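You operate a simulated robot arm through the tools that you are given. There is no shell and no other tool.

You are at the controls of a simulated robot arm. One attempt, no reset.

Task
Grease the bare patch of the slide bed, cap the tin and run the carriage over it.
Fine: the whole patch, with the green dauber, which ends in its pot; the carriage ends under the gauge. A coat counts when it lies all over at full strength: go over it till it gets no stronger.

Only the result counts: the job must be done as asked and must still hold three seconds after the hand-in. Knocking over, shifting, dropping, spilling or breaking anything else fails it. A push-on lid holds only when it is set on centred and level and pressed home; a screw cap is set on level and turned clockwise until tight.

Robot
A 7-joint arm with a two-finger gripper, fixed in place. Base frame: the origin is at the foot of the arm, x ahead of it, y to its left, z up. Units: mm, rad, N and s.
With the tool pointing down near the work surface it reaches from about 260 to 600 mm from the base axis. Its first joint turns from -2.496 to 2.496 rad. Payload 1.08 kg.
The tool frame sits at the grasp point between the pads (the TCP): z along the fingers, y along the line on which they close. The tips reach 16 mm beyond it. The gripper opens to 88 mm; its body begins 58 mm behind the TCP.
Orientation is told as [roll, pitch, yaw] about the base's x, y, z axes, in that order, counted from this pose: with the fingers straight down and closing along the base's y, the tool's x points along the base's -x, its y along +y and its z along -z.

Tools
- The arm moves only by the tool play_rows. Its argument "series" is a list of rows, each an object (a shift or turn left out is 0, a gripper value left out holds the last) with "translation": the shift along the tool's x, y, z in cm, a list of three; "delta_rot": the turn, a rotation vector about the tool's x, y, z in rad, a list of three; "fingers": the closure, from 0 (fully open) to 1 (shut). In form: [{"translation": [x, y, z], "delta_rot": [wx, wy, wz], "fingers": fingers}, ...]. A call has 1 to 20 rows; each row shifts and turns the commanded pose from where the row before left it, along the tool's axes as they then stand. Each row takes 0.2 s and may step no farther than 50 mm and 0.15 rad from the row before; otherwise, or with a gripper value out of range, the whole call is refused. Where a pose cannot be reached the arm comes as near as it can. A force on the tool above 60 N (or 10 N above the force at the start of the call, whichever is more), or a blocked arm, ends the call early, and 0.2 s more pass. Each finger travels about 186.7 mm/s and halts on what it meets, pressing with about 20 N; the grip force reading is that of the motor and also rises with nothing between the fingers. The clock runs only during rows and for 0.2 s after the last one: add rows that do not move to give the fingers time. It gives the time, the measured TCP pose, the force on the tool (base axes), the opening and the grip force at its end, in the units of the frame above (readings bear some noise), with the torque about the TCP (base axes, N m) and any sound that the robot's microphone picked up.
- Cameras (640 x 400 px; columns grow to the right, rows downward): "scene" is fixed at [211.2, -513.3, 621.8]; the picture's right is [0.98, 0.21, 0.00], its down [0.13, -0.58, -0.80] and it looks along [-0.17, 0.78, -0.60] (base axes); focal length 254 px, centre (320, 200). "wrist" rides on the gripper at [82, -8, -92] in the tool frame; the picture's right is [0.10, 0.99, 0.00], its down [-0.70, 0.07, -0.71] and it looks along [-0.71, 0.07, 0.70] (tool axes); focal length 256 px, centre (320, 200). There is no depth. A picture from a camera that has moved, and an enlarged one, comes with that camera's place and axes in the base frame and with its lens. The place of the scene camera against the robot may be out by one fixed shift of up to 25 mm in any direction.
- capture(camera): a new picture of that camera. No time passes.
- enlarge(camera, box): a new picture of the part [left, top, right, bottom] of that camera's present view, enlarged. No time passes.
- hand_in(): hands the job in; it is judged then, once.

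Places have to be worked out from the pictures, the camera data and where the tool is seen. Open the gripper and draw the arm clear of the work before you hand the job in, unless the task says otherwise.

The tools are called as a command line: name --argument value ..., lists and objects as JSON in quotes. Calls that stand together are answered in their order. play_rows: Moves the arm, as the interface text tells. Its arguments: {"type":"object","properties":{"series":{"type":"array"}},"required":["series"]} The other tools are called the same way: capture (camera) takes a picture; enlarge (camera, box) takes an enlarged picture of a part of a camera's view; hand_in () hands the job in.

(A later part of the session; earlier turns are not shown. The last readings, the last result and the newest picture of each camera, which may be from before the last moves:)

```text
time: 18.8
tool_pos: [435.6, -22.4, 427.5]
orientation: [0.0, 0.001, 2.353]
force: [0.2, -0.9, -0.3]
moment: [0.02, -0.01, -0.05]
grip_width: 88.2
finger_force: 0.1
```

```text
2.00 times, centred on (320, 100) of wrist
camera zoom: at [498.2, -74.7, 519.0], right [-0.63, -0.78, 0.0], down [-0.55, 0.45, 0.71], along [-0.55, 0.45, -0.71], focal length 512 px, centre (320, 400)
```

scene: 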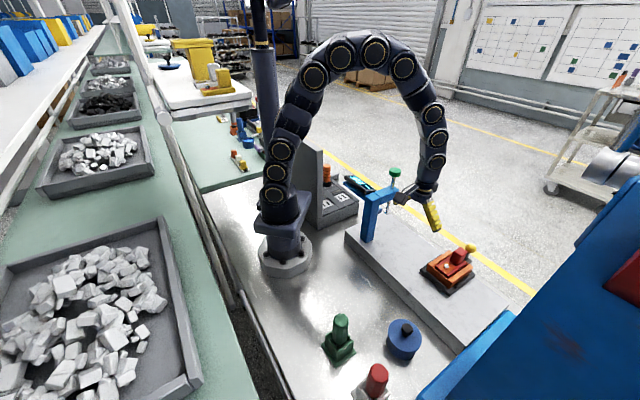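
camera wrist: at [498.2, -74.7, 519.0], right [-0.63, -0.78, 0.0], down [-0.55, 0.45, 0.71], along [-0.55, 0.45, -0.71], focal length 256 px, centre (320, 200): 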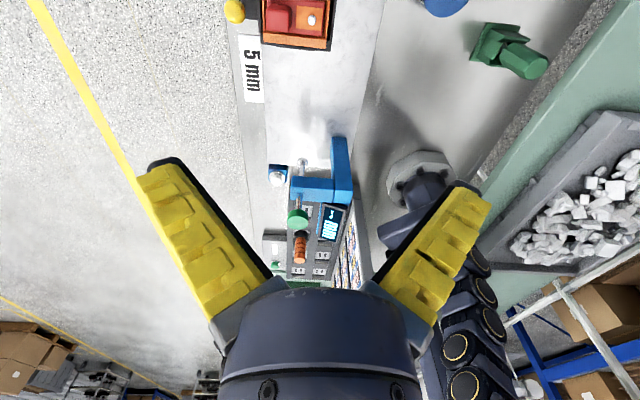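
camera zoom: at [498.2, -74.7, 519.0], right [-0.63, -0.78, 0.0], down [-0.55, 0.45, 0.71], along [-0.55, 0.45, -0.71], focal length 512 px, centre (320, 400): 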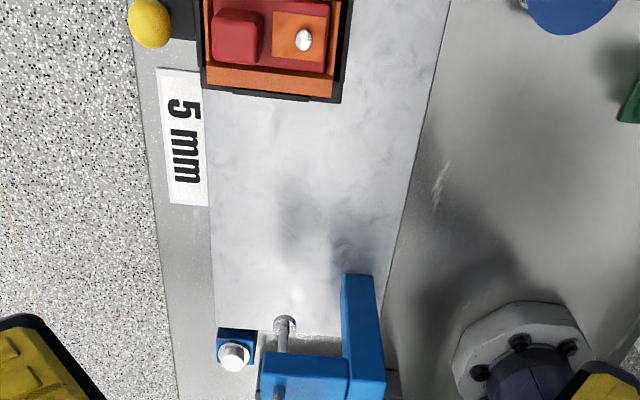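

I zoom into the slab between carriage and gauge in this view, where reflections are visible.

enlarge --camera "wrist" --box '[250, 30, 390, 180]'

enlarge --camera "wrist" --box '[320, 0, 400, 60]'

enlarge --camera "wrist" --box '[260, 120, 360, 220]'

```text
2.67 times, centred on (320, 105) of wrist
camera zoom: at [498.2, -74.7, 519.0], right [-0.63, -0.78, 0.0], down [-0.55, 0.45, 0.71], along [-0.55, 0.45, -0.71], focal length 683 px, centre (320, 453)
```

zoom: 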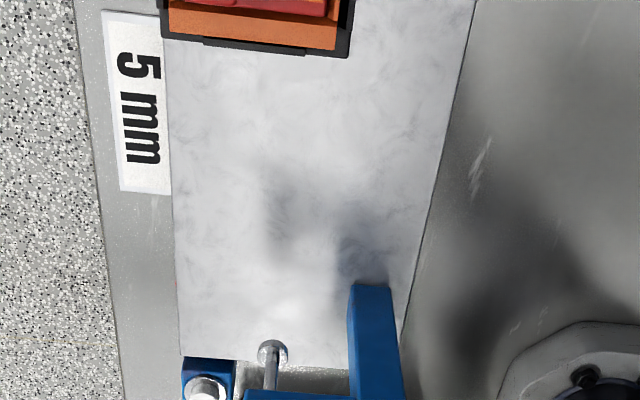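

```text
6.67 times, centred on (360, 30) of wrist
camera zoom: at [498.2, -74.7, 519.0], right [-0.63, -0.78, 0.0], down [-0.55, 0.45, 0.71], along [-0.55, 0.45, -0.71], focal length 1707 px, centre (53, 1333)
```

zoom: 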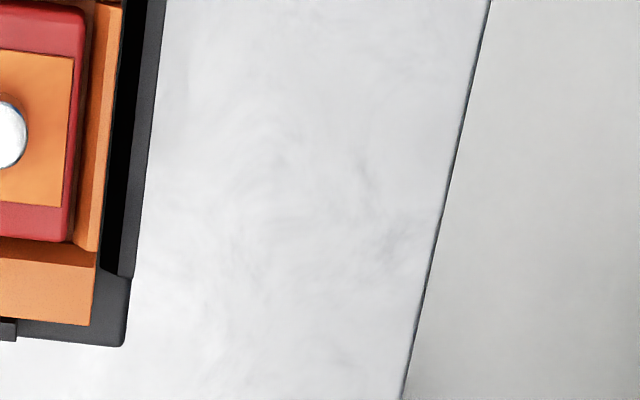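

```text
4.00 times, centred on (310, 170) of wrist
camera zoom: at [498.2, -74.7, 519.0], right [-0.63, -0.78, 0.0], down [-0.55, 0.45, 0.71], along [-0.55, 0.45, -0.71], focal length 1024 px, centre (360, 320)
```

zoom: 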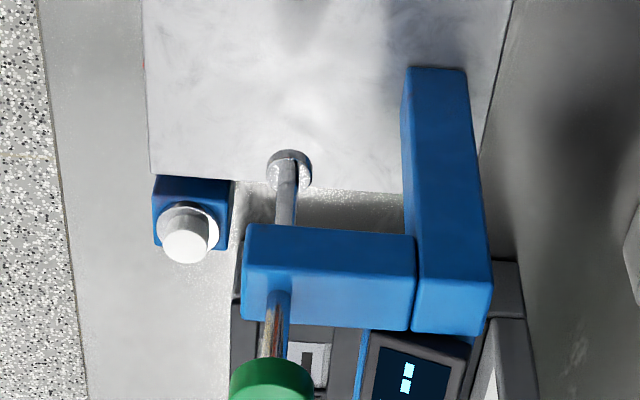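

The slab still shows no marked patch. I look next at the tin and daubers more closely: raise slightly, turn the camera toward -y again and approach.

play_rows --series '[{"delta_rot": [0, 0, 0.15]}, {"delta_rot": [0, 0, 0.15]}, {"delta_rot": [0, 0, 0.15]}, {"delta_rot": [0, 0, 0.15]}, {"delta_rot": [0, 0, 0.15]}, {"delta_rot": [0, 0, 0.15]}, {"delta_rot": [0, 0, 0.15]}, {"delta_rot": [0, 0, 0.15]}, {"delta_rot": [0, 0, 0.15]}, {"delta_rot": [0, 0, 0.15]}, {"delta_rot": [0, 0, 0.15]}, {"delta_rot": [0, 0, 0.15]}, {"delta_rot": [0, 0, 0.15]}, {"delta_rot": [0, 0, 0.15]}, {"delta_rot": [0, 0, 0.15]}, {"delta_rot": [0, 0, 0.103]}]'

capture --camera "wrist"

enlarge --camera "wrist" --box '[160, 0, 480, 200]'

```text
time: 22.2
tool_pos: [435.0, -23.0, 428.4]
orientation: [-0.001, 0.0, 0.001]
force: [-0.3, -0.3, 0.0]
moment: [-0.02, 0.02, 0.01]
grip_width: 88.0
finger_force: 0.0
```

```text
taken
camera wrist: at [352.7, -30.7, 518.8], right [-0.1, 0.99, 0.0], down [0.7, 0.07, 0.71], along [0.71, 0.07, -0.7], focal length 256 px, centre (320, 200)
```

wrist: 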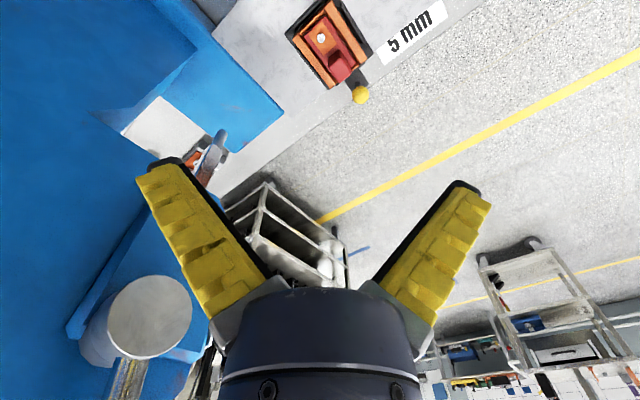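

```text
2.00 times, centred on (320, 100) of wrist
camera zoom: at [352.7, -30.7, 518.8], right [-0.1, 0.99, 0.0], down [0.7, 0.07, 0.71], along [0.71, 0.07, -0.7], focal length 512 px, centre (320, 400)
```

zoom: 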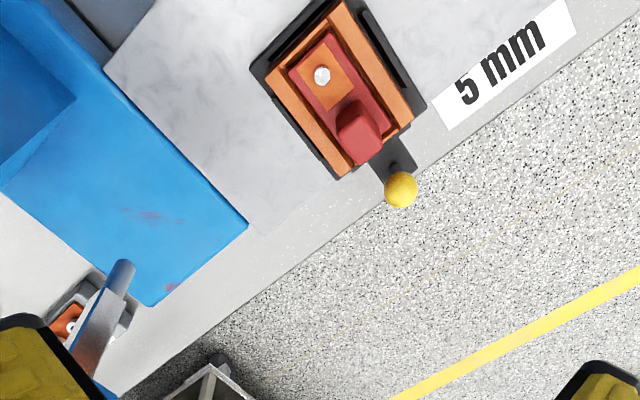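

Now I turn to yaw -90° and approach the tin/dauber area from above.

play_rows --series '[{"delta_rot": [0, 0, 0.15]}, {"delta_rot": [0, 0, 0.15]}, {"delta_rot": [0, 0, 0.15]}, {"delta_rot": [0, 0, 0.15]}, {"delta_rot": [0, 0, 0.15]}, {"delta_rot": [0, 0, 0.15]}, {"delta_rot": [0, 0, 0.15]}, {"delta_rot": [0, 0, 0.15]}, {"delta_rot": [0, 0, 0.15]}, {"delta_rot": [0, 0, 0.15]}, {"delta_rot": [0, 0, 0.07]}, {"translation": [-2, -4, 1]}, {"translation": [-2, -4, 4]}, {"translation": [-1.7, -4, 4]}, {"translation": [0, -1.5, 4]}]'

capture --camera "wrist"

enlarge --camera "wrist" --box '[160, 0, 480, 200]'

```text
refused: row 13 steps farther than a row can; nothing moved
```

```text
taken
camera wrist: at [352.7, -30.7, 518.8], right [-0.1, 0.99, 0.0], down [0.7, 0.07, 0.71], along [0.71, 0.07, -0.7], focal length 256 px, centre (320, 200)
```

wrist: 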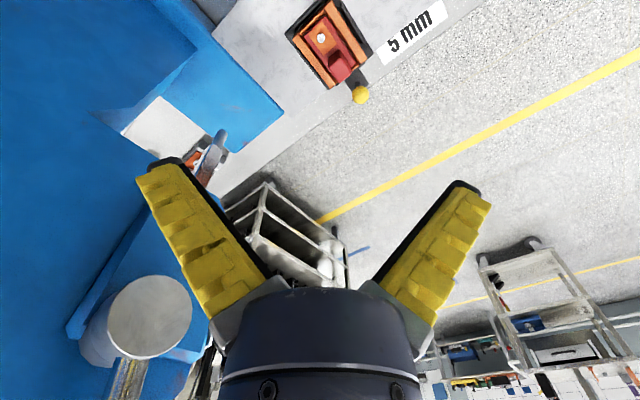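

```text
2.00 times, centred on (320, 100) of wrist
camera zoom: at [352.7, -30.7, 518.8], right [-0.1, 0.99, 0.0], down [0.7, 0.07, 0.71], along [0.71, 0.07, -0.7], focal length 512 px, centre (320, 400)
```

zoom: 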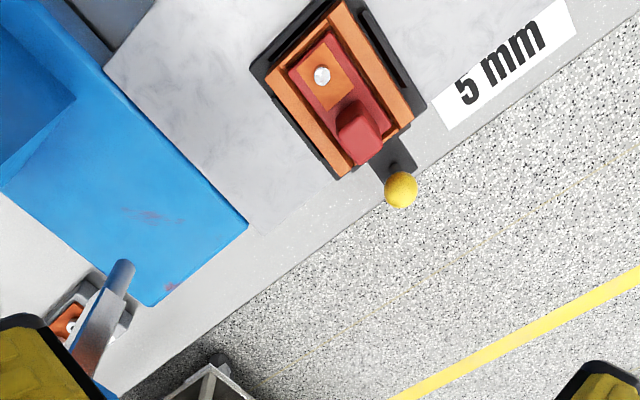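

The call was refused because one row exceeded 50 mm in combined length; I repeat it with smaller steps.

play_rows --series '[{"delta_rot": [0, 0, 0.15]}, {"delta_rot": [0, 0, 0.15]}, {"delta_rot": [0, 0, 0.15]}, {"delta_rot": [0, 0, 0.15]}, {"delta_rot": [0, 0, 0.15]}, {"delta_rot": [0, 0, 0.15]}, {"delta_rot": [0, 0, 0.15]}, {"delta_rot": [0, 0, 0.15]}, {"delta_rot": [0, 0, 0.15]}, {"delta_rot": [0, 0, 0.15]}, {"delta_rot": [0, 0, 0.07]}, {"translation": [-1, -3.5, 1]}, {"translation": [-2, -3, 3]}, {"translation": [-1.7, -3, 3]}, {"translation": [-1, -3, 3]}, {"translation": [0, -1, 3]}]'

capture --camera "wrist"

enlarge --camera "wrist" --box '[160, 0, 480, 200]'

```text
time: 25.6
tool_pos: [300.5, -80.8, 297.0]
orientation: [0.0, -0.002, -1.567]
force: [-0.5, -0.9, 0.2]
moment: [0.0, 0.0, -0.02]
grip_width: 88.0
finger_force: 0.2
```

```text
taken
camera wrist: at [292.1, 1.3, 388.0], right [0.99, 0.11, 0.0], down [0.07, -0.7, 0.71], along [0.08, -0.71, -0.7], focal length 256 px, centre (320, 200)
```

wrist: 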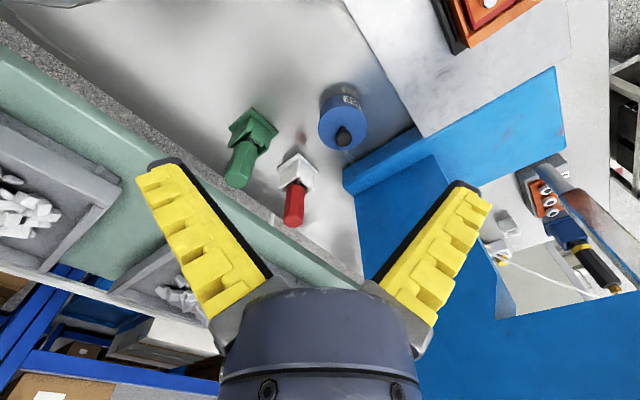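

```text
2.00 times, centred on (320, 100) of wrist
camera zoom: at [292.1, 1.3, 388.0], right [0.99, 0.11, 0.0], down [0.07, -0.7, 0.71], along [0.08, -0.71, -0.7], focal length 512 px, centre (320, 400)
```

zoom: 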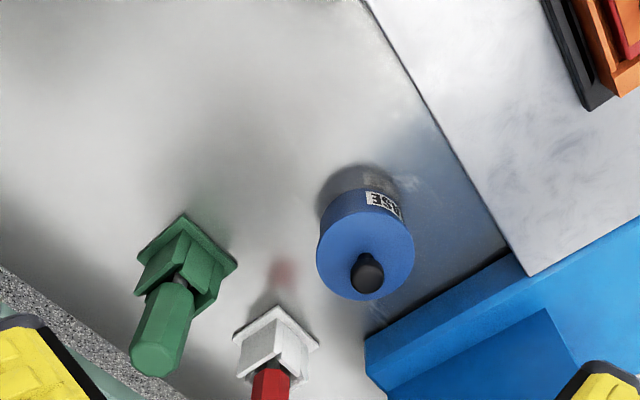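

I zoom on tin and daubers for details.

enlarge --camera "wrist" --box '[300, 70, 390, 160]'

enlarge --camera "wrist" --box '[215, 95, 335, 235]'

enlarge --camera "scene" --box '[380, 305, 430, 370]'

enlarge --camera "scene" --box '[310, 300, 410, 400]'

```text
4.44 times, centred on (345, 115) of wrist
camera zoom: at [292.1, 1.3, 388.0], right [0.99, 0.11, 0.0], down [0.07, -0.7, 0.71], along [0.08, -0.71, -0.7], focal length 1138 px, centre (209, 578)
```

zoom: 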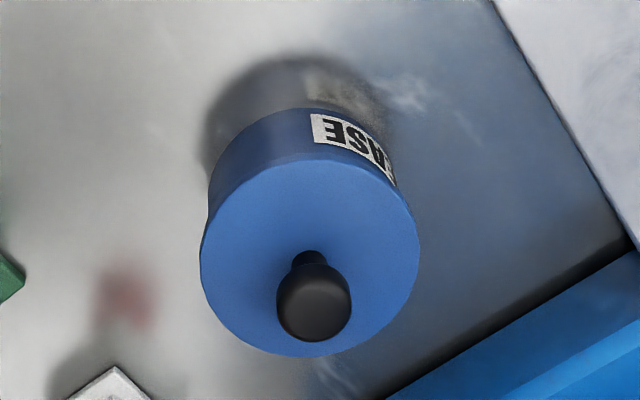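

```text
2.86 times, centred on (275, 165) of wrist
camera zoom: at [292.1, 1.3, 388.0], right [0.99, 0.11, 0.0], down [0.07, -0.7, 0.71], along [0.08, -0.71, -0.7], focal length 731 px, centre (449, 300)
```

zoom: 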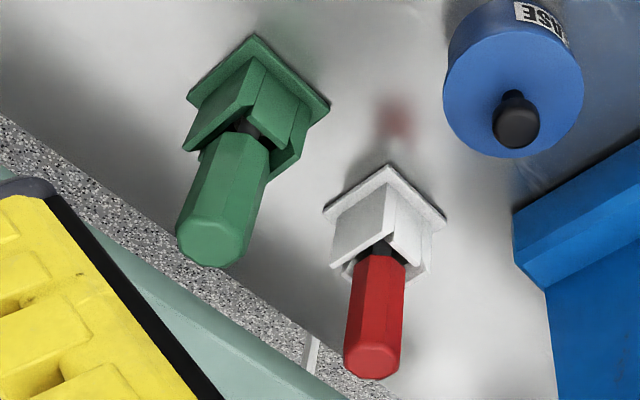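

```text
6.15 times, centred on (405, 338) of scene
camera zoom: at [211.2, -513.3, 621.8], right [0.98, 0.21, 0.0], down [0.13, -0.58, -0.8], along [-0.17, 0.78, -0.6], focal length 1563 px, centre (-203, -646)
```

zoom: 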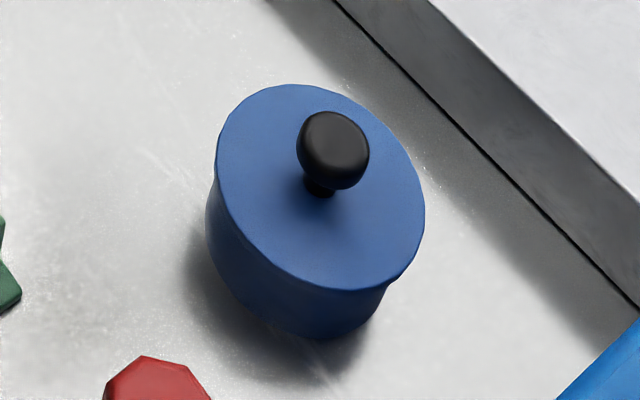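

```text
4.00 times, centred on (360, 350) of scene
camera zoom: at [211.2, -513.3, 621.8], right [0.98, 0.21, 0.0], down [0.13, -0.58, -0.8], along [-0.17, 0.78, -0.6], focal length 1016 px, centre (160, -400)
```

zoom: 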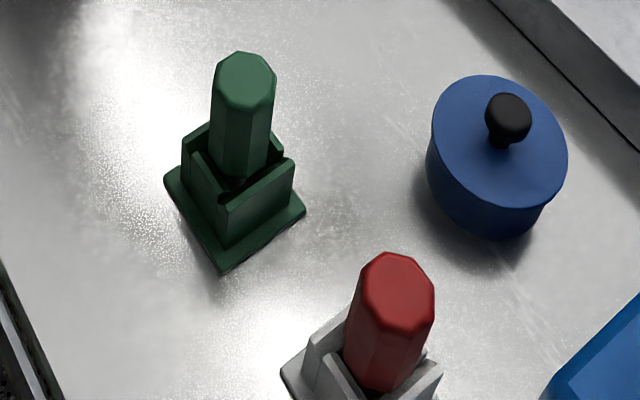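

The tin is the GREASE tin with a fitted lid. To find the bare patch I place the camera so that the lamp's highlight falls on the bed between gauge and carriage, where a gloss difference would show.

play_rows --series '[{"translation": [0, 0, -4]}, {"translation": [0, 0, -2]}, {"delta_rot": [0, 0, -0.15]}, {"delta_rot": [0, 0, -0.15]}, {"delta_rot": [0, 0, -0.15]}, {"delta_rot": [0, 0, -0.15]}, {"delta_rot": [0, 0, -0.15]}, {"delta_rot": [0, 0, -0.032]}, {"translation": [1.6, 3.9, 0]}, {"translation": [1.6, 3.9, 0]}, {"translation": [1.6, 3.9, 0]}, {"translation": [1.6, 3.8, 0]}, {"translation": [0, 0, 3]}, {"translation": [0, 0, 3]}]'

capture --camera "wrist"

enlarge --camera "wrist" --box '[200, 0, 440, 150]'

enlarge --camera "wrist" --box '[260, 0, 400, 90]'

```text
time: 28.6
tool_pos: [365.0, 77.3, 297.7]
orientation: [-0.001, -0.001, -0.786]
force: [0.5, -0.6, 0.3]
moment: [0.02, 0.0, -0.01]
grip_width: 87.7
finger_force: 0.0
```

```text
taken
camera wrist: at [301.6, 129.0, 389.1], right [0.63, 0.78, 0.0], down [0.55, -0.44, 0.71], along [0.55, -0.45, -0.7], focal length 256 px, centre (320, 200)
```

wrist: 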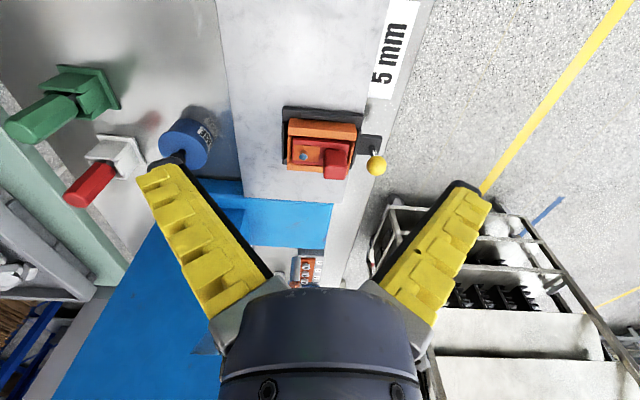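

```text
2.67 times, centred on (320, 75) of wrist
camera zoom: at [301.6, 129.0, 389.1], right [0.63, 0.78, 0.0], down [0.55, -0.44, 0.71], along [0.55, -0.45, -0.7], focal length 683 px, centre (320, 533)
```

zoom: 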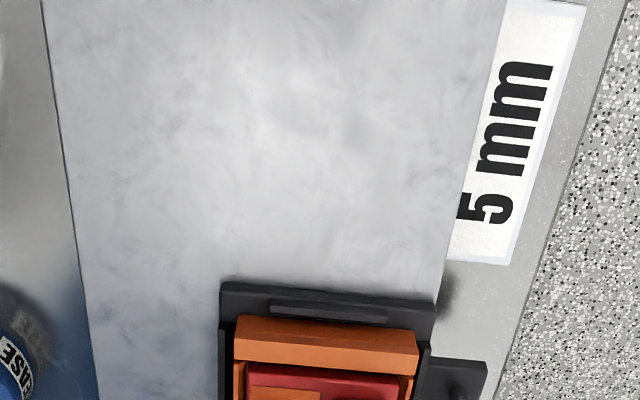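

```text
4.44 times, centred on (330, 45) of wrist
camera zoom: at [301.6, 129.0, 389.1], right [0.63, 0.78, 0.0], down [0.55, -0.44, 0.71], along [0.55, -0.45, -0.7], focal length 1138 px, centre (276, 889)
```

zoom: 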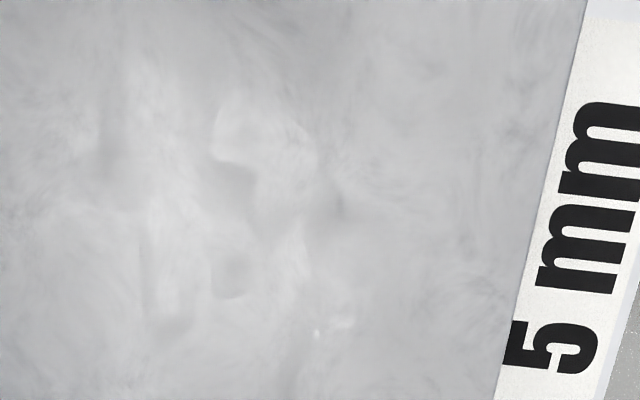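

The slab reflects uniformly; no patch there. I now get a close, oblique view of the orange/red assembly on the carriage.

play_rows --series '[{"delta_rot": [0, 0, -0.143]}, {"delta_rot": [0, 0, -0.143]}, {"delta_rot": [0, 0, -0.143]}, {"delta_rot": [0, 0, -0.143]}, {"delta_rot": [0, 0, -0.143]}, {"delta_rot": [0, 0, -0.143]}, {"delta_rot": [0, 0, -0.143]}, {"delta_rot": [0, 0, -0.143]}, {"delta_rot": [0, 0, -0.143]}, {"delta_rot": [0, 0, -0.143]}, {"delta_rot": [0, 0, -0.143]}, {"translation": [2, -4, 0]}, {"translation": [3, -4, 0]}, {"translation": [0, -5, 0]}, {"translation": [0, 0, 4]}, {"translation": [0, 0, 4]}]'

capture --camera "wrist"

enlarge --camera "wrist" --box '[220, 20, 420, 180]'

```text
time: 32.0
tool_pos: [419.2, -53.0, 216.9]
orientation: [0.003, 0.001, 0.788]
force: [-0.3, -0.3, 0.2]
moment: [-0.01, -0.02, 0.01]
grip_width: 88.1
finger_force: 0.1
```

```text
taken
camera wrist: at [368.3, -116.1, 308.7], right [-0.78, 0.63, 0.0], down [0.44, 0.55, 0.71], along [0.45, 0.55, -0.71], focal length 256 px, centre (320, 200)
```

wrist: 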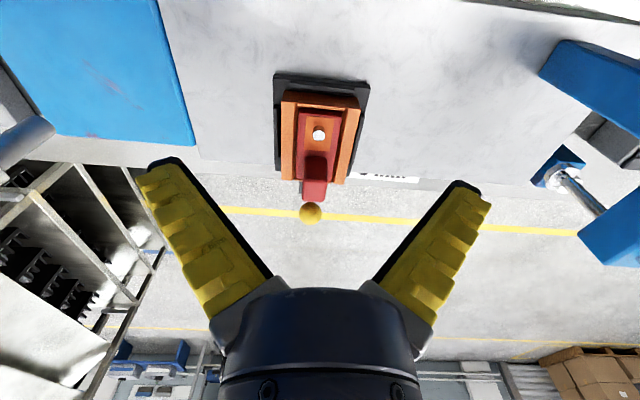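

```text
2.50 times, centred on (320, 100) of wrist
camera zoom: at [368.3, -116.1, 308.7], right [-0.78, 0.63, 0.0], down [0.44, 0.55, 0.71], along [0.45, 0.55, -0.71], focal length 640 px, centre (320, 450)
```

zoom: 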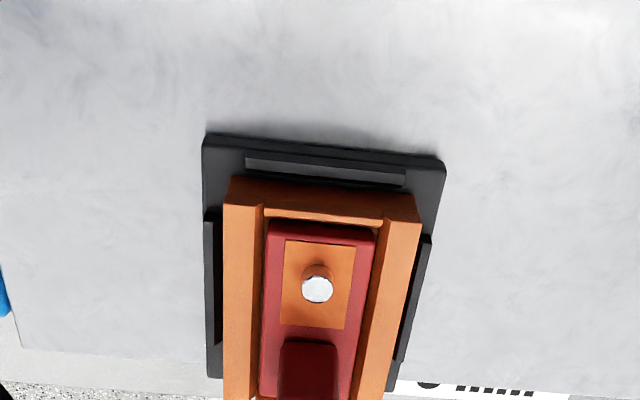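

Zooming in on the assembly from this aligned view.

enlarge --camera "wrist" --box '[265, 65, 375, 145]'

enlarge --camera "wrist" --box '[260, 130, 380, 240]'

```text
5.00 times, centred on (320, 105) of wrist
camera zoom: at [368.3, -116.1, 308.7], right [-0.78, 0.63, 0.0], down [0.44, 0.55, 0.71], along [0.45, 0.55, -0.71], focal length 1280 px, centre (320, 675)
```

zoom: 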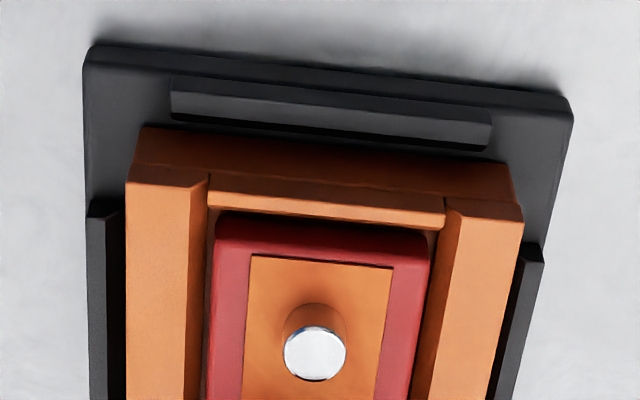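

```text
3.64 times, centred on (320, 185) of wrist
camera zoom: at [368.3, -116.1, 308.7], right [-0.78, 0.63, 0.0], down [0.44, 0.55, 0.71], along [0.45, 0.55, -0.71], focal length 931 px, centre (320, 254)
```

zoom: 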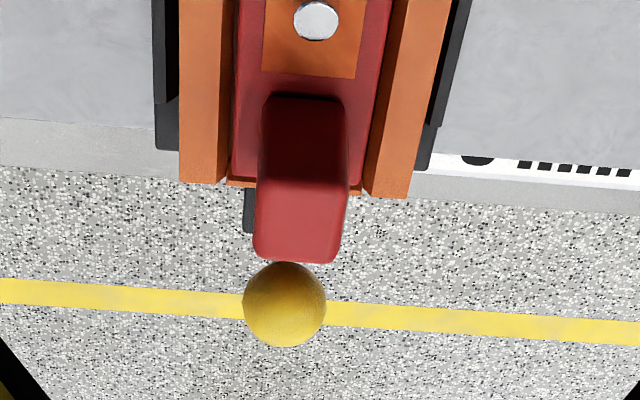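

I check the blue machine's low plate at the right end of the slab for a patch as well.

enlarge --camera "wrist" --box '[0, 0, 220, 150]'

enlarge --camera "scene" --box '[400, 130, 640, 400]'

enlarge --camera "wrist" --box '[160, 0, 300, 160]'

enlarge --camera "wrist" --box '[350, 0, 560, 180]'

```text
2.67 times, centred on (110, 75) of wrist
camera zoom: at [368.3, -116.1, 308.7], right [-0.78, 0.63, 0.0], down [0.44, 0.55, 0.71], along [0.45, 0.55, -0.71], focal length 683 px, centre (880, 533)
```

zoom: 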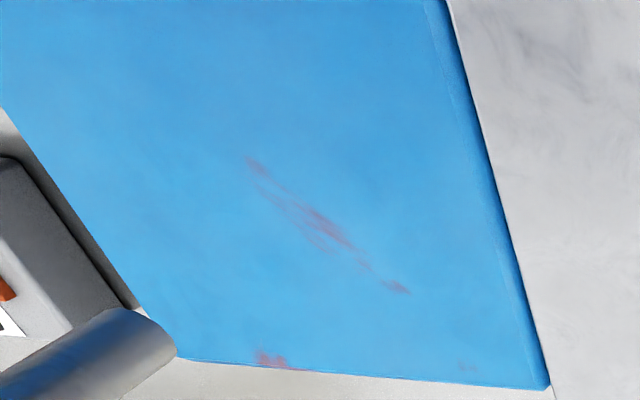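

```text
1.48 times, centred on (520, 265) of scene
camera zoom: at [211.2, -513.3, 621.8], right [0.98, 0.21, 0.0], down [0.13, -0.58, -0.8], along [-0.17, 0.78, -0.6], focal length 376 px, centre (24, 104)
```

zoom: 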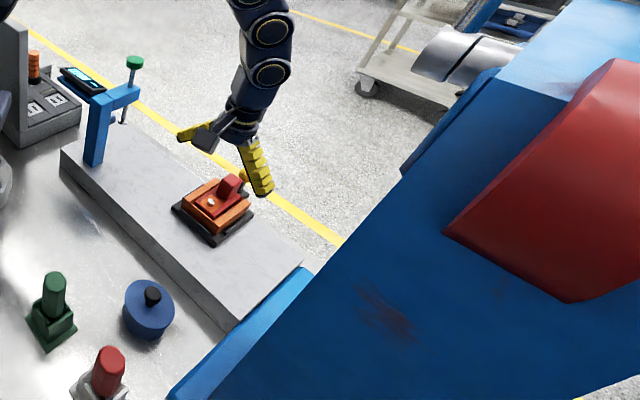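

```text
2.50 times, centred on (230, 80) of wrist
camera zoom: at [368.3, -116.1, 308.7], right [-0.78, 0.63, 0.0], down [0.44, 0.55, 0.71], along [0.45, 0.55, -0.71], focal length 640 px, centre (545, 500)
```

zoom: 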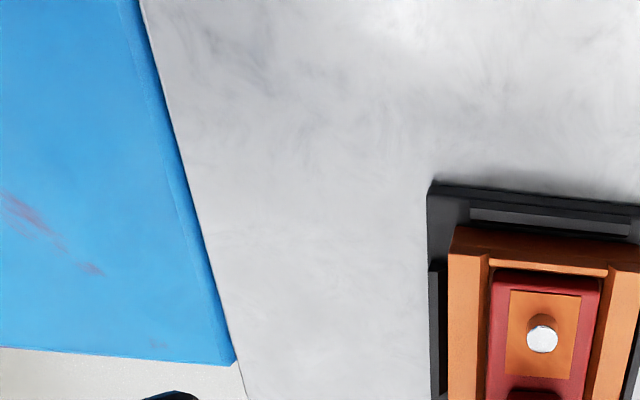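

```text
2.22 times, centred on (455, 90) of wrist
camera zoom: at [368.3, -116.1, 308.7], right [-0.78, 0.63, 0.0], down [0.44, 0.55, 0.71], along [0.45, 0.55, -0.71], focal length 569 px, centre (20, 444)
```

zoom: 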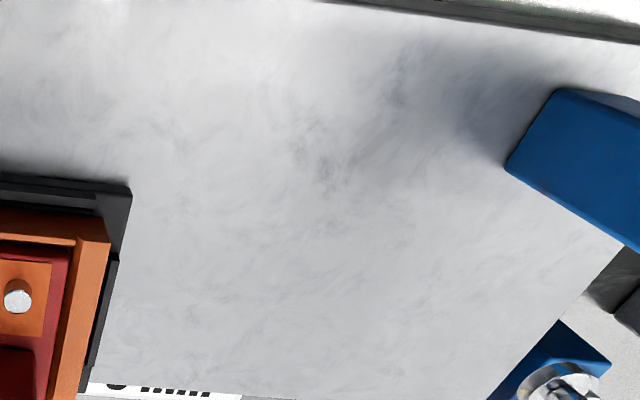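

I check the slab from the scene camera again at several magnifications, looking for a faint outline.

enlarge --camera "scene" --box '[345, 205, 465, 300]'

enlarge --camera "scene" --box '[380, 205, 440, 260]'

enlarge --camera "scene" --box '[345, 225, 405, 280]'

```text
4.21 times, centred on (405, 252) of scene
camera zoom: at [211.2, -513.3, 621.8], right [0.98, 0.21, 0.0], down [0.13, -0.58, -0.8], along [-0.17, 0.78, -0.6], focal length 1070 px, centre (-38, -21)
```

zoom: 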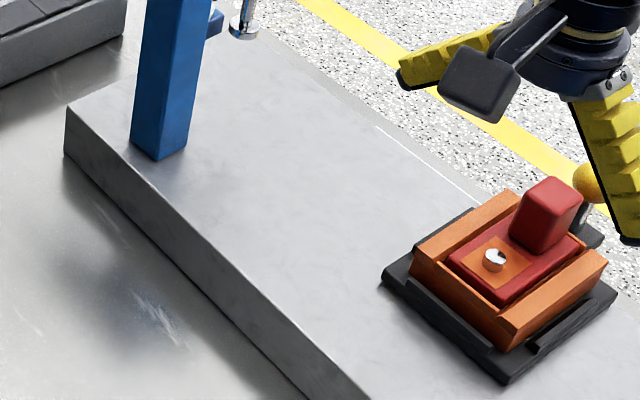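

```text
7.27 times, centred on (410, 232) of scene
camera zoom: at [211.2, -513.3, 621.8], right [0.98, 0.21, 0.0], down [0.13, -0.58, -0.8], along [-0.17, 0.78, -0.6], focal length 1847 px, centre (-334, -36)
```

zoom: 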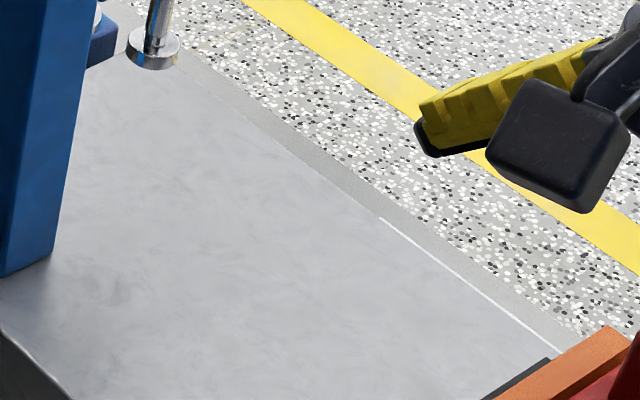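

```text
7.27 times, centred on (375, 252) of scene
camera zoom: at [211.2, -513.3, 621.8], right [0.98, 0.21, 0.0], down [0.13, -0.58, -0.8], along [-0.17, 0.78, -0.6], focal length 1847 px, centre (-80, -182)
```

zoom: 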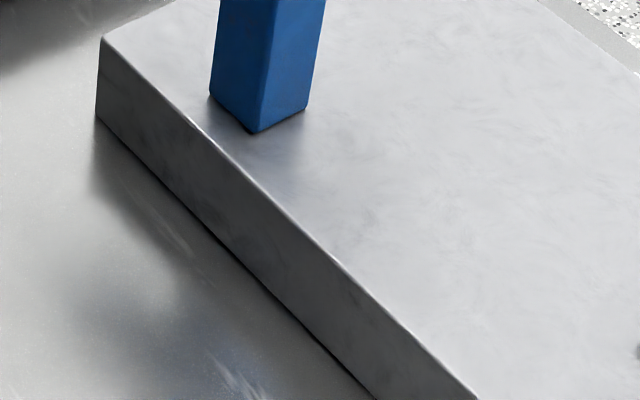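

The slab is uniform everywhere I can see. Next I check the printed panel near the base for information: raise and turn the camera toward it.

play_rows --series '[{"translation": [0, 0, -4]}, {"translation": [0, 0, -4]}, {"translation": [0, 0, -4]}, {"translation": [0, 0, -4]}, {"delta_rot": [0, 0, -0.15]}, {"delta_rot": [0, 0, -0.15]}, {"delta_rot": [0, 0, -0.15]}, {"delta_rot": [0, 0, -0.15]}, {"delta_rot": [0, 0, -0.15]}, {"delta_rot": [0, 0, -0.15]}, {"delta_rot": [0, 0, -0.15]}, {"delta_rot": [0, 0, -0.15]}, {"delta_rot": [0, 0, -0.15]}]'

capture --camera "wrist"

enlarge --camera "wrist" --box '[250, 100, 430, 290]'

```text
time: 34.8
tool_pos: [420.2, -51.7, 379.4]
orientation: [0.0, 0.001, 2.138]
force: [-0.3, 0.0, 0.7]
moment: [-0.01, 0.0, 0.01]
grip_width: 87.9
finger_force: 0.1
```

```text
taken
camera wrist: at [471.5, -115.9, 469.5], right [-0.78, -0.62, 0.0], down [-0.44, 0.55, 0.71], along [-0.44, 0.56, -0.71], focal length 256 px, centre (320, 200)
```

wrist: 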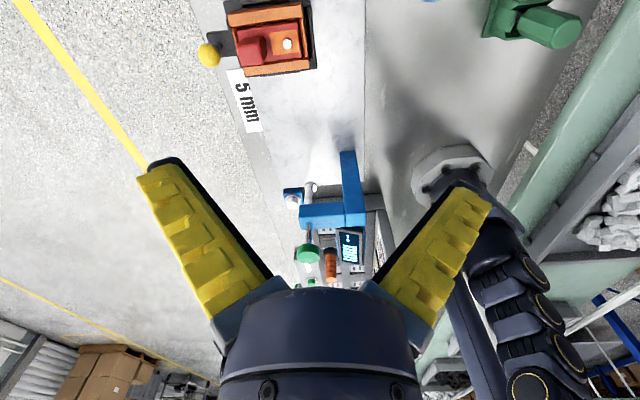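

```text
2.11 times, centred on (340, 195) of wrist
camera zoom: at [471.5, -115.9, 469.5], right [-0.78, -0.62, 0.0], down [-0.44, 0.55, 0.71], along [-0.44, 0.56, -0.71], focal length 539 px, centre (278, 210)
```

zoom: 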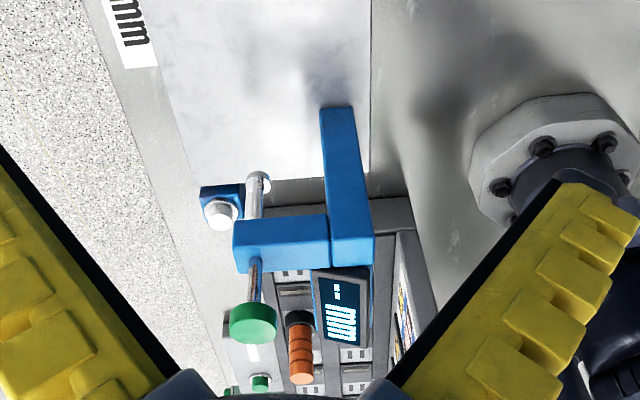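

I zoom tightly on the printed panel face.

enlarge --camera "wrist" --box '[360, 200, 400, 290]'

enlarge --camera "wrist" --box '[270, 170, 350, 230]'

enlarge --camera "wrist" --box '[190, 0, 330, 90]'

```text
4.44 times, centred on (380, 245) of wrist
camera zoom: at [471.5, -115.9, 469.5], right [-0.78, -0.62, 0.0], down [-0.44, 0.55, 0.71], along [-0.44, 0.56, -0.71], focal length 1138 px, centre (53, 0)
```

zoom: 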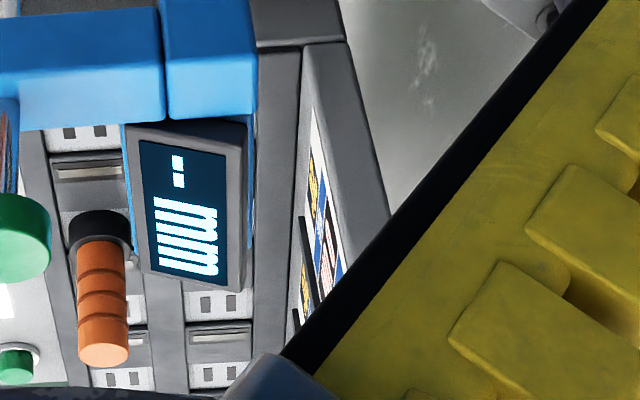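

```text
6.67 times, centred on (310, 200) of wrist
camera zoom: at [471.5, -115.9, 469.5], right [-0.78, -0.62, 0.0], down [-0.44, 0.55, 0.71], along [-0.44, 0.56, -0.71], focal length 1707 px, centre (387, 200)
```

zoom: 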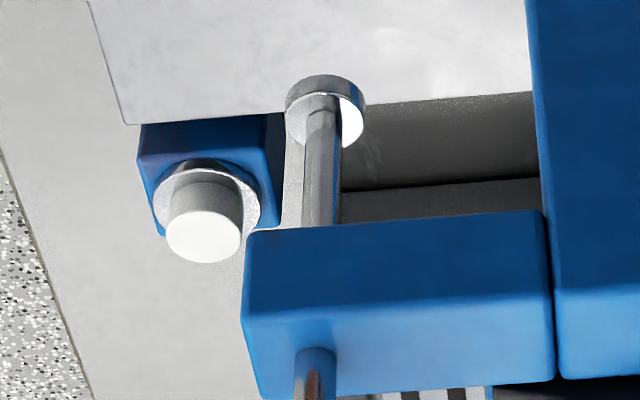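

```text
4.44 times, centred on (260, 45) of wrist
camera zoom: at [471.5, -115.9, 469.5], right [-0.78, -0.62, 0.0], down [-0.44, 0.55, 0.71], along [-0.44, 0.56, -0.71], focal length 1138 px, centre (587, 889)
```

zoom: 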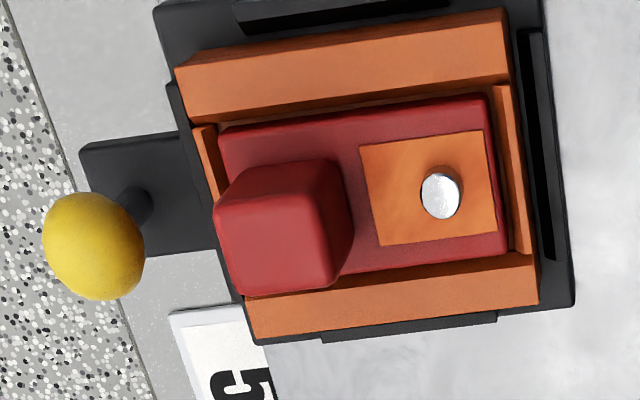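

The lamp block and gauge belong to the bed; still no patch in sight, but the grease colour inside the tin should help identify it. Two wrist views put the tin lid's centre near (346.5, -184), lid top z≈58, knob centre z≈83. I move above it.

play_rows --series '[{"delta_rot": [0, 0, 0.15]}, {"delta_rot": [0, 0, 0.15]}, {"delta_rot": [0, 0, 0.15]}, {"delta_rot": [0, 0, 0.15]}, {"delta_rot": [0, 0, 0.15]}, {"delta_rot": [0, 0, 0.15]}, {"delta_rot": [0, 0, 0.15]}, {"delta_rot": [0, 0, 0.15]}, {"delta_rot": [0, 0, 0.15]}, {"translation": [3.6, -1.03, 2.5]}, {"translation": [3.6, -1.03, 2.5]}, {"translation": [3.6, -1.03, 2.5]}, {"translation": [3.7, -1.03, 2.5]}, {"translation": [0, 0, 4]}, {"translation": [0, 0, 3]}]'

capture --camera "wrist"

capture --camera "scene"

```text
time: 38.0
tool_pos: [348.3, -183.6, 207.1]
orientation: [-0.001, -0.001, 0.787]
force: [-0.5, -0.1, 0.0]
moment: [-0.02, -0.01, -0.03]
grip_width: 88.0
finger_force: 0.1
```

```text
taken
camera wrist: at [296.2, -247.5, 298.3], right [-0.78, 0.63, 0.0], down [0.44, 0.55, 0.71], along [0.45, 0.55, -0.71], focal length 256 px, centre (320, 200)
```

wrist: 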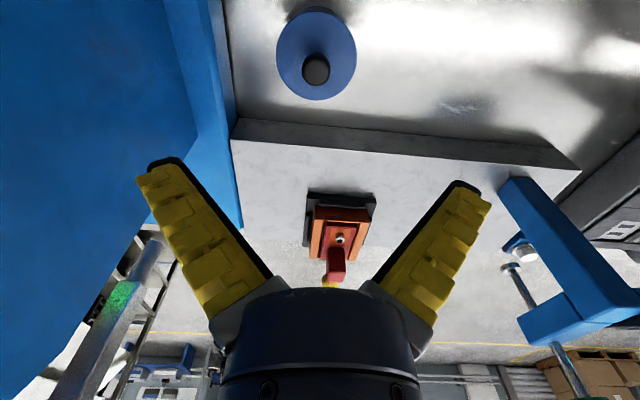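

```text
taken
```

scene: 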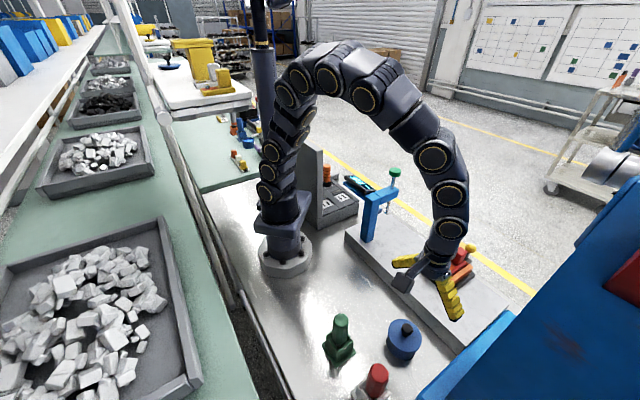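

The tin appears at the top of the wrist view, offset from my estimate. I zoom in to measure the lid and knob more precisely.

enlarge --camera "wrist" --box '[240, 0, 400, 120]'

```text
3.33 times, centred on (320, 60) of wrist
camera zoom: at [296.2, -247.5, 298.3], right [-0.78, 0.63, 0.0], down [0.44, 0.55, 0.71], along [0.45, 0.55, -0.71], focal length 853 px, centre (320, 667)
```

zoom: 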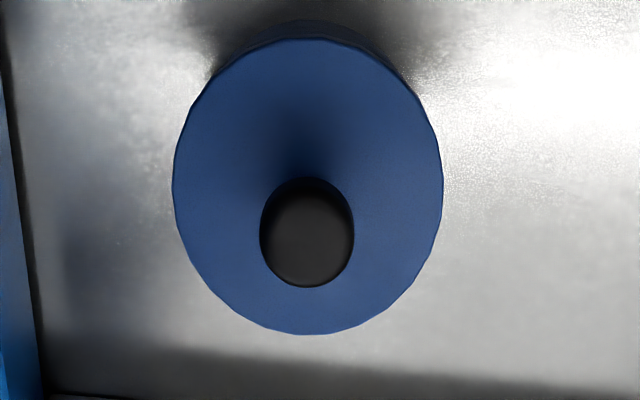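

Combining three wrist views gives lid centre ≈ (345.5, -192), lid top z≈36, knob centre z≈64. I descend above it to z≈115 and re-check.

play_rows --series '[{"translation": [0.79, -0.4, 3]}, {"translation": [0, 0, 3]}, {"translation": [0, 0, 3]}, {}]'

capture --camera "wrist"

enlarge --camera "wrist" --box '[220, 20, 420, 180]'

```text
time: 39.0
tool_pos: [345.4, -190.3, 118.4]
orientation: [0.001, 0.001, 0.787]
force: [0.0, -0.3, -0.6]
moment: [0.01, 0.02, 0.0]
grip_width: 87.9
finger_force: 0.0
```

```text
taken
camera wrist: at [293.0, -254.4, 208.8], right [-0.78, 0.63, 0.0], down [0.44, 0.55, 0.71], along [0.45, 0.55, -0.7], focal length 256 px, centre (320, 200)
```

wrist: 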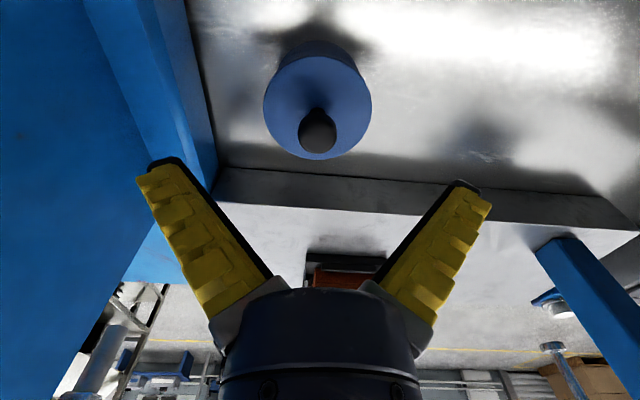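

```text
2.50 times, centred on (320, 100) of wrist
camera zoom: at [293.0, -254.4, 208.8], right [-0.78, 0.63, 0.0], down [0.44, 0.55, 0.71], along [0.45, 0.55, -0.7], focal length 640 px, centre (320, 450)
```

zoom: 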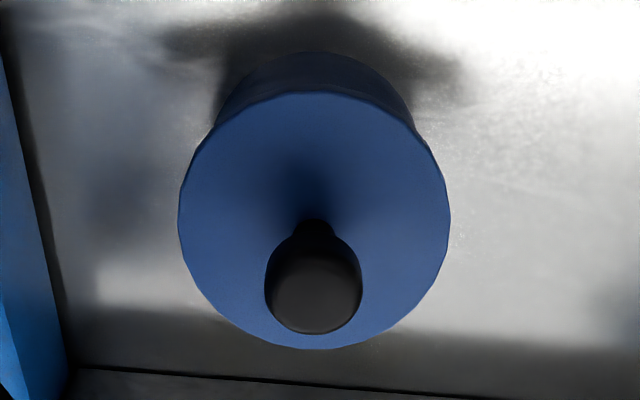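

Measured again: lid centre (345, -193), lid top z≈39, knob centre z≈74. I descend so the pads centre on the knob, then close.

play_rows --series '[{"translation": [0.22, -0.16, 2]}, {"translation": [0, 0, 2.4]}, {}, {"fingers": 1}, {"fingers": 1}, {"fingers": 1}, {"fingers": 1}]'

capture --camera "wrist"

```text
time: 40.6
tool_pos: [344.4, -194.5, 73.6]
orientation: [0.002, -0.002, 0.786]
force: [-8.9, 6.5, 7.1]
moment: [0.22, -0.04, 0.11]
grip_width: 16.5
finger_force: 20.0
```

```text
taken
camera wrist: at [293.8, -257.7, 165.2], right [-0.78, 0.63, 0.0], down [0.44, 0.55, 0.71], along [0.45, 0.55, -0.71], focal length 256 px, centre (320, 200)
```

wrist: 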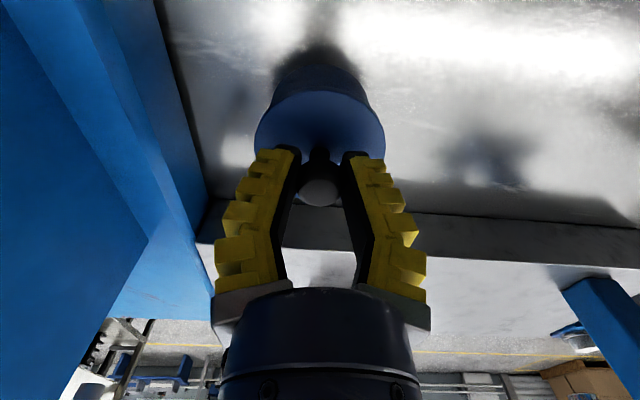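

The knob is gripped (16.5 mm wide) but with about 11 N side force along the closing line; I ease the arm 1.5 mm toward it and re-read before lifting.

play_rows --series '[{"translation": [0, 0.1, 0]}, {}]'

```text
time: 41.2
tool_pos: [344.6, -193.5, 74.6]
orientation: [-0.001, -0.001, 0.788]
force: [0.4, 4.9, 4.8]
moment: [0.22, -0.15, 0.02]
grip_width: 14.9
finger_force: 20.1
```

I zoom on the grip to see where the pads sit on the knob.

enlarge --camera "wrist" --box '[230, 80, 410, 230]'

```text
2.67 times, centred on (320, 155) of wrist
camera zoom: at [293.3, -257.5, 165.4], right [-0.78, 0.63, 0.0], down [0.44, 0.55, 0.71], along [0.45, 0.55, -0.7], focal length 683 px, centre (320, 320)
```

zoom: 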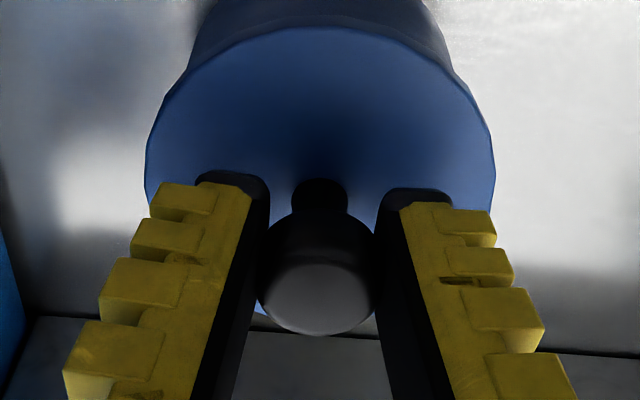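

The pads hold the knob on both sides. I lift slowly by 6 mm and watch the forces.

play_rows --series '[{"translation": [0, 0, -0.2]}, {"translation": [0, 0, -0.2]}, {"translation": [0, 0, -0.2]}, {}]'

enlarge --camera "wrist" --box '[230, 80, 410, 230]'

```text
time: 42.2
tool_pos: [342.8, -193.4, 79.4]
orientation: [0.0, 0.001, 0.788]
force: [0.4, -0.5, -1.3]
moment: [0.0, -0.02, -0.01]
grip_width: 10.5
finger_force: 20.0
heard: snap
```

```text
2.67 times, centred on (320, 155) of wrist
camera zoom: at [291.9, -257.6, 171.1], right [-0.78, 0.63, 0.0], down [0.44, 0.55, 0.71], along [0.45, 0.55, -0.7], focal length 683 px, centre (320, 320)
```

zoom: 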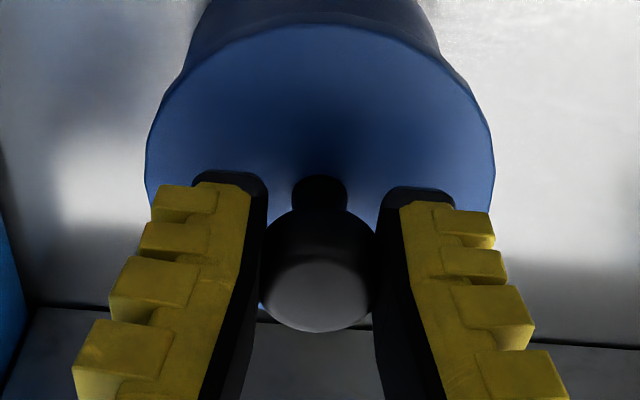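

A "snap" — the lid came free and now hangs by its knob neck (10.5 mm). I raise it straight up and look into the tin.

play_rows --series '[{"translation": [0, 0, -0.5]}, {"translation": [0, 0, -1.5]}, {"translation": [0, 0, -2.5]}, {"translation": [0, 0, -3]}, {"translation": [0, 0, -3]}, {}]'

capture --camera "wrist"

enlarge --camera "scene" --box '[350, 250, 490, 380]'

```text
time: 43.6
tool_pos: [344.0, -195.2, 184.3]
orientation: [0.001, -0.001, 0.788]
force: [0.2, 0.7, 0.7]
moment: [-0.02, 0.0, 0.02]
grip_width: 10.5
finger_force: 20.1
```

```text
taken
camera wrist: at [292.5, -258.9, 276.0], right [-0.78, 0.63, 0.0], down [0.44, 0.55, 0.71], along [0.45, 0.55, -0.7], focal length 256 px, centre (320, 200)
```

wrist: 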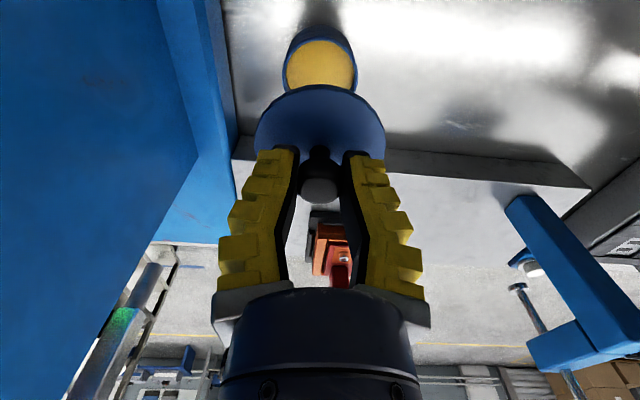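

```text
3.08 times, centred on (420, 315) of scene
camera zoom: at [211.2, -513.3, 621.8], right [0.98, 0.21, 0.0], down [0.13, -0.58, -0.8], along [-0.17, 0.78, -0.6], focal length 782 px, centre (12, -154)
```

zoom: 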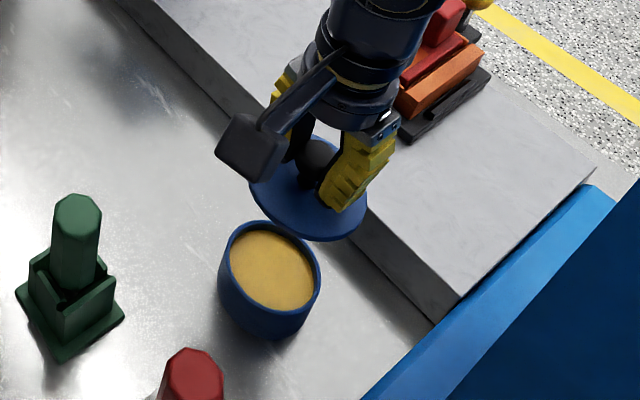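

The tin holds amber grease and stayed in place. I set the lid on the free table area around (265, -130): 10 cm along tool y, 1 cm along tool x, then lower stepwise.

play_rows --series '[{"translation": [0.25, 2.5, 0]}, {"translation": [0.25, 2.5, 0]}, {"translation": [0.25, 2.5, 0]}, {"translation": [0.25, 2.5, 0]}, {"translation": [0, 0, 4]}, {"translation": [0, 0, 4]}, {"translation": [0, 0, 3]}, {"translation": [0, 0, 1]}, {}]'

capture --camera "wrist"

enlarge --camera "scene" --box '[300, 230, 440, 360]'

```text
time: 45.6
tool_pos: [265.0, -131.5, 64.2]
orientation: [0.0, -0.001, 0.784]
force: [0.7, 0.3, -0.3]
moment: [-0.03, 0.03, -0.01]
grip_width: 10.5
finger_force: 19.8
```

```text
taken
camera wrist: at [213.6, -195.1, 155.9], right [-0.78, 0.63, 0.0], down [0.44, 0.55, 0.71], along [0.45, 0.55, -0.7], focal length 256 px, centre (320, 200)
```

wrist: 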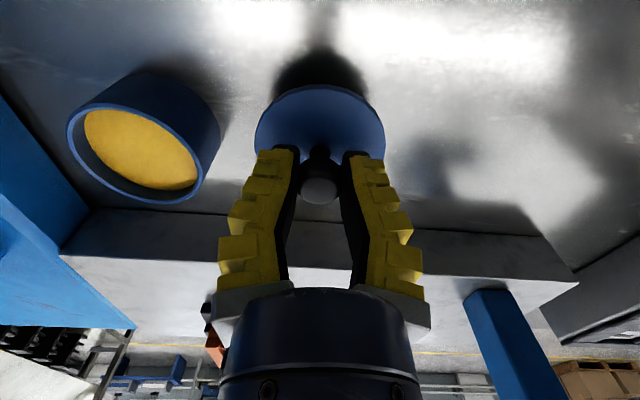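

```text
3.08 times, centred on (370, 295) of scene
camera zoom: at [211.2, -513.3, 621.8], right [0.98, 0.21, 0.0], down [0.13, -0.58, -0.8], along [-0.17, 0.78, -0.6], focal length 782 px, centre (166, -92)
```

zoom: 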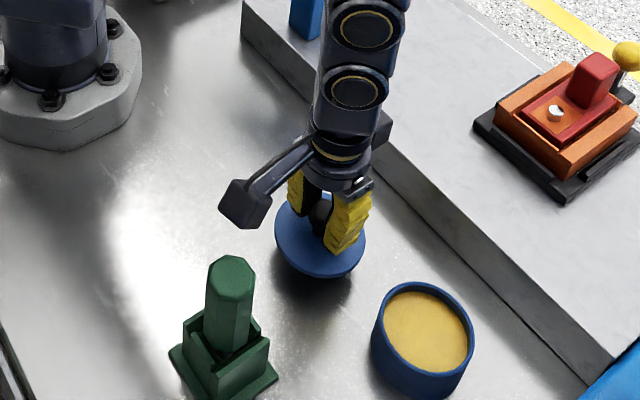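

The lid hovers a bit above the table. I lower in small steps.

play_rows --series '[{"translation": [0, 0, 0.4]}, {"translation": [0, 0, 0.4]}, {"translation": [0, 0, 0.4]}, {}]'

enlarge --camera "wrist" --box '[230, 40, 410, 230]'

```text
time: 46.6
tool_pos: [266.2, -130.9, 52.4]
orientation: [0.0, 0.0, 0.788]
force: [-0.3, -0.4, -0.7]
moment: [-0.03, 0.02, 0.0]
grip_width: 10.2
finger_force: 19.6
```

```text
2.11 times, centred on (320, 135) of wrist
camera zoom: at [214.0, -194.9, 144.0], right [-0.78, 0.63, 0.0], down [0.44, 0.55, 0.71], along [0.45, 0.55, -0.71], focal length 539 px, centre (320, 337)
```

zoom: 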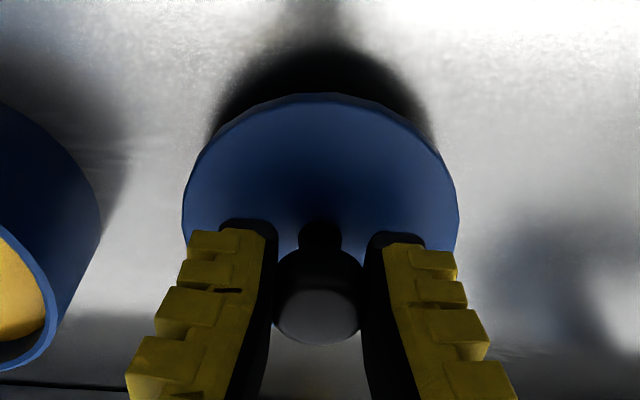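

Not touching yet; I lower further in 2 mm steps watching for contact.

play_rows --series '[{"translation": [0, 0, 0.2]}, {"translation": [0, 0, 0.2]}, {"translation": [0, 0, 0.2]}, {}]'

```text
time: 47.6
tool_pos: [265.1, -131.7, 46.9]
orientation: [-0.001, -0.001, 0.788]
force: [-0.2, 0.4, 0.0]
moment: [0.0, 0.01, -0.02]
grip_width: 10.3
finger_force: 19.8
```

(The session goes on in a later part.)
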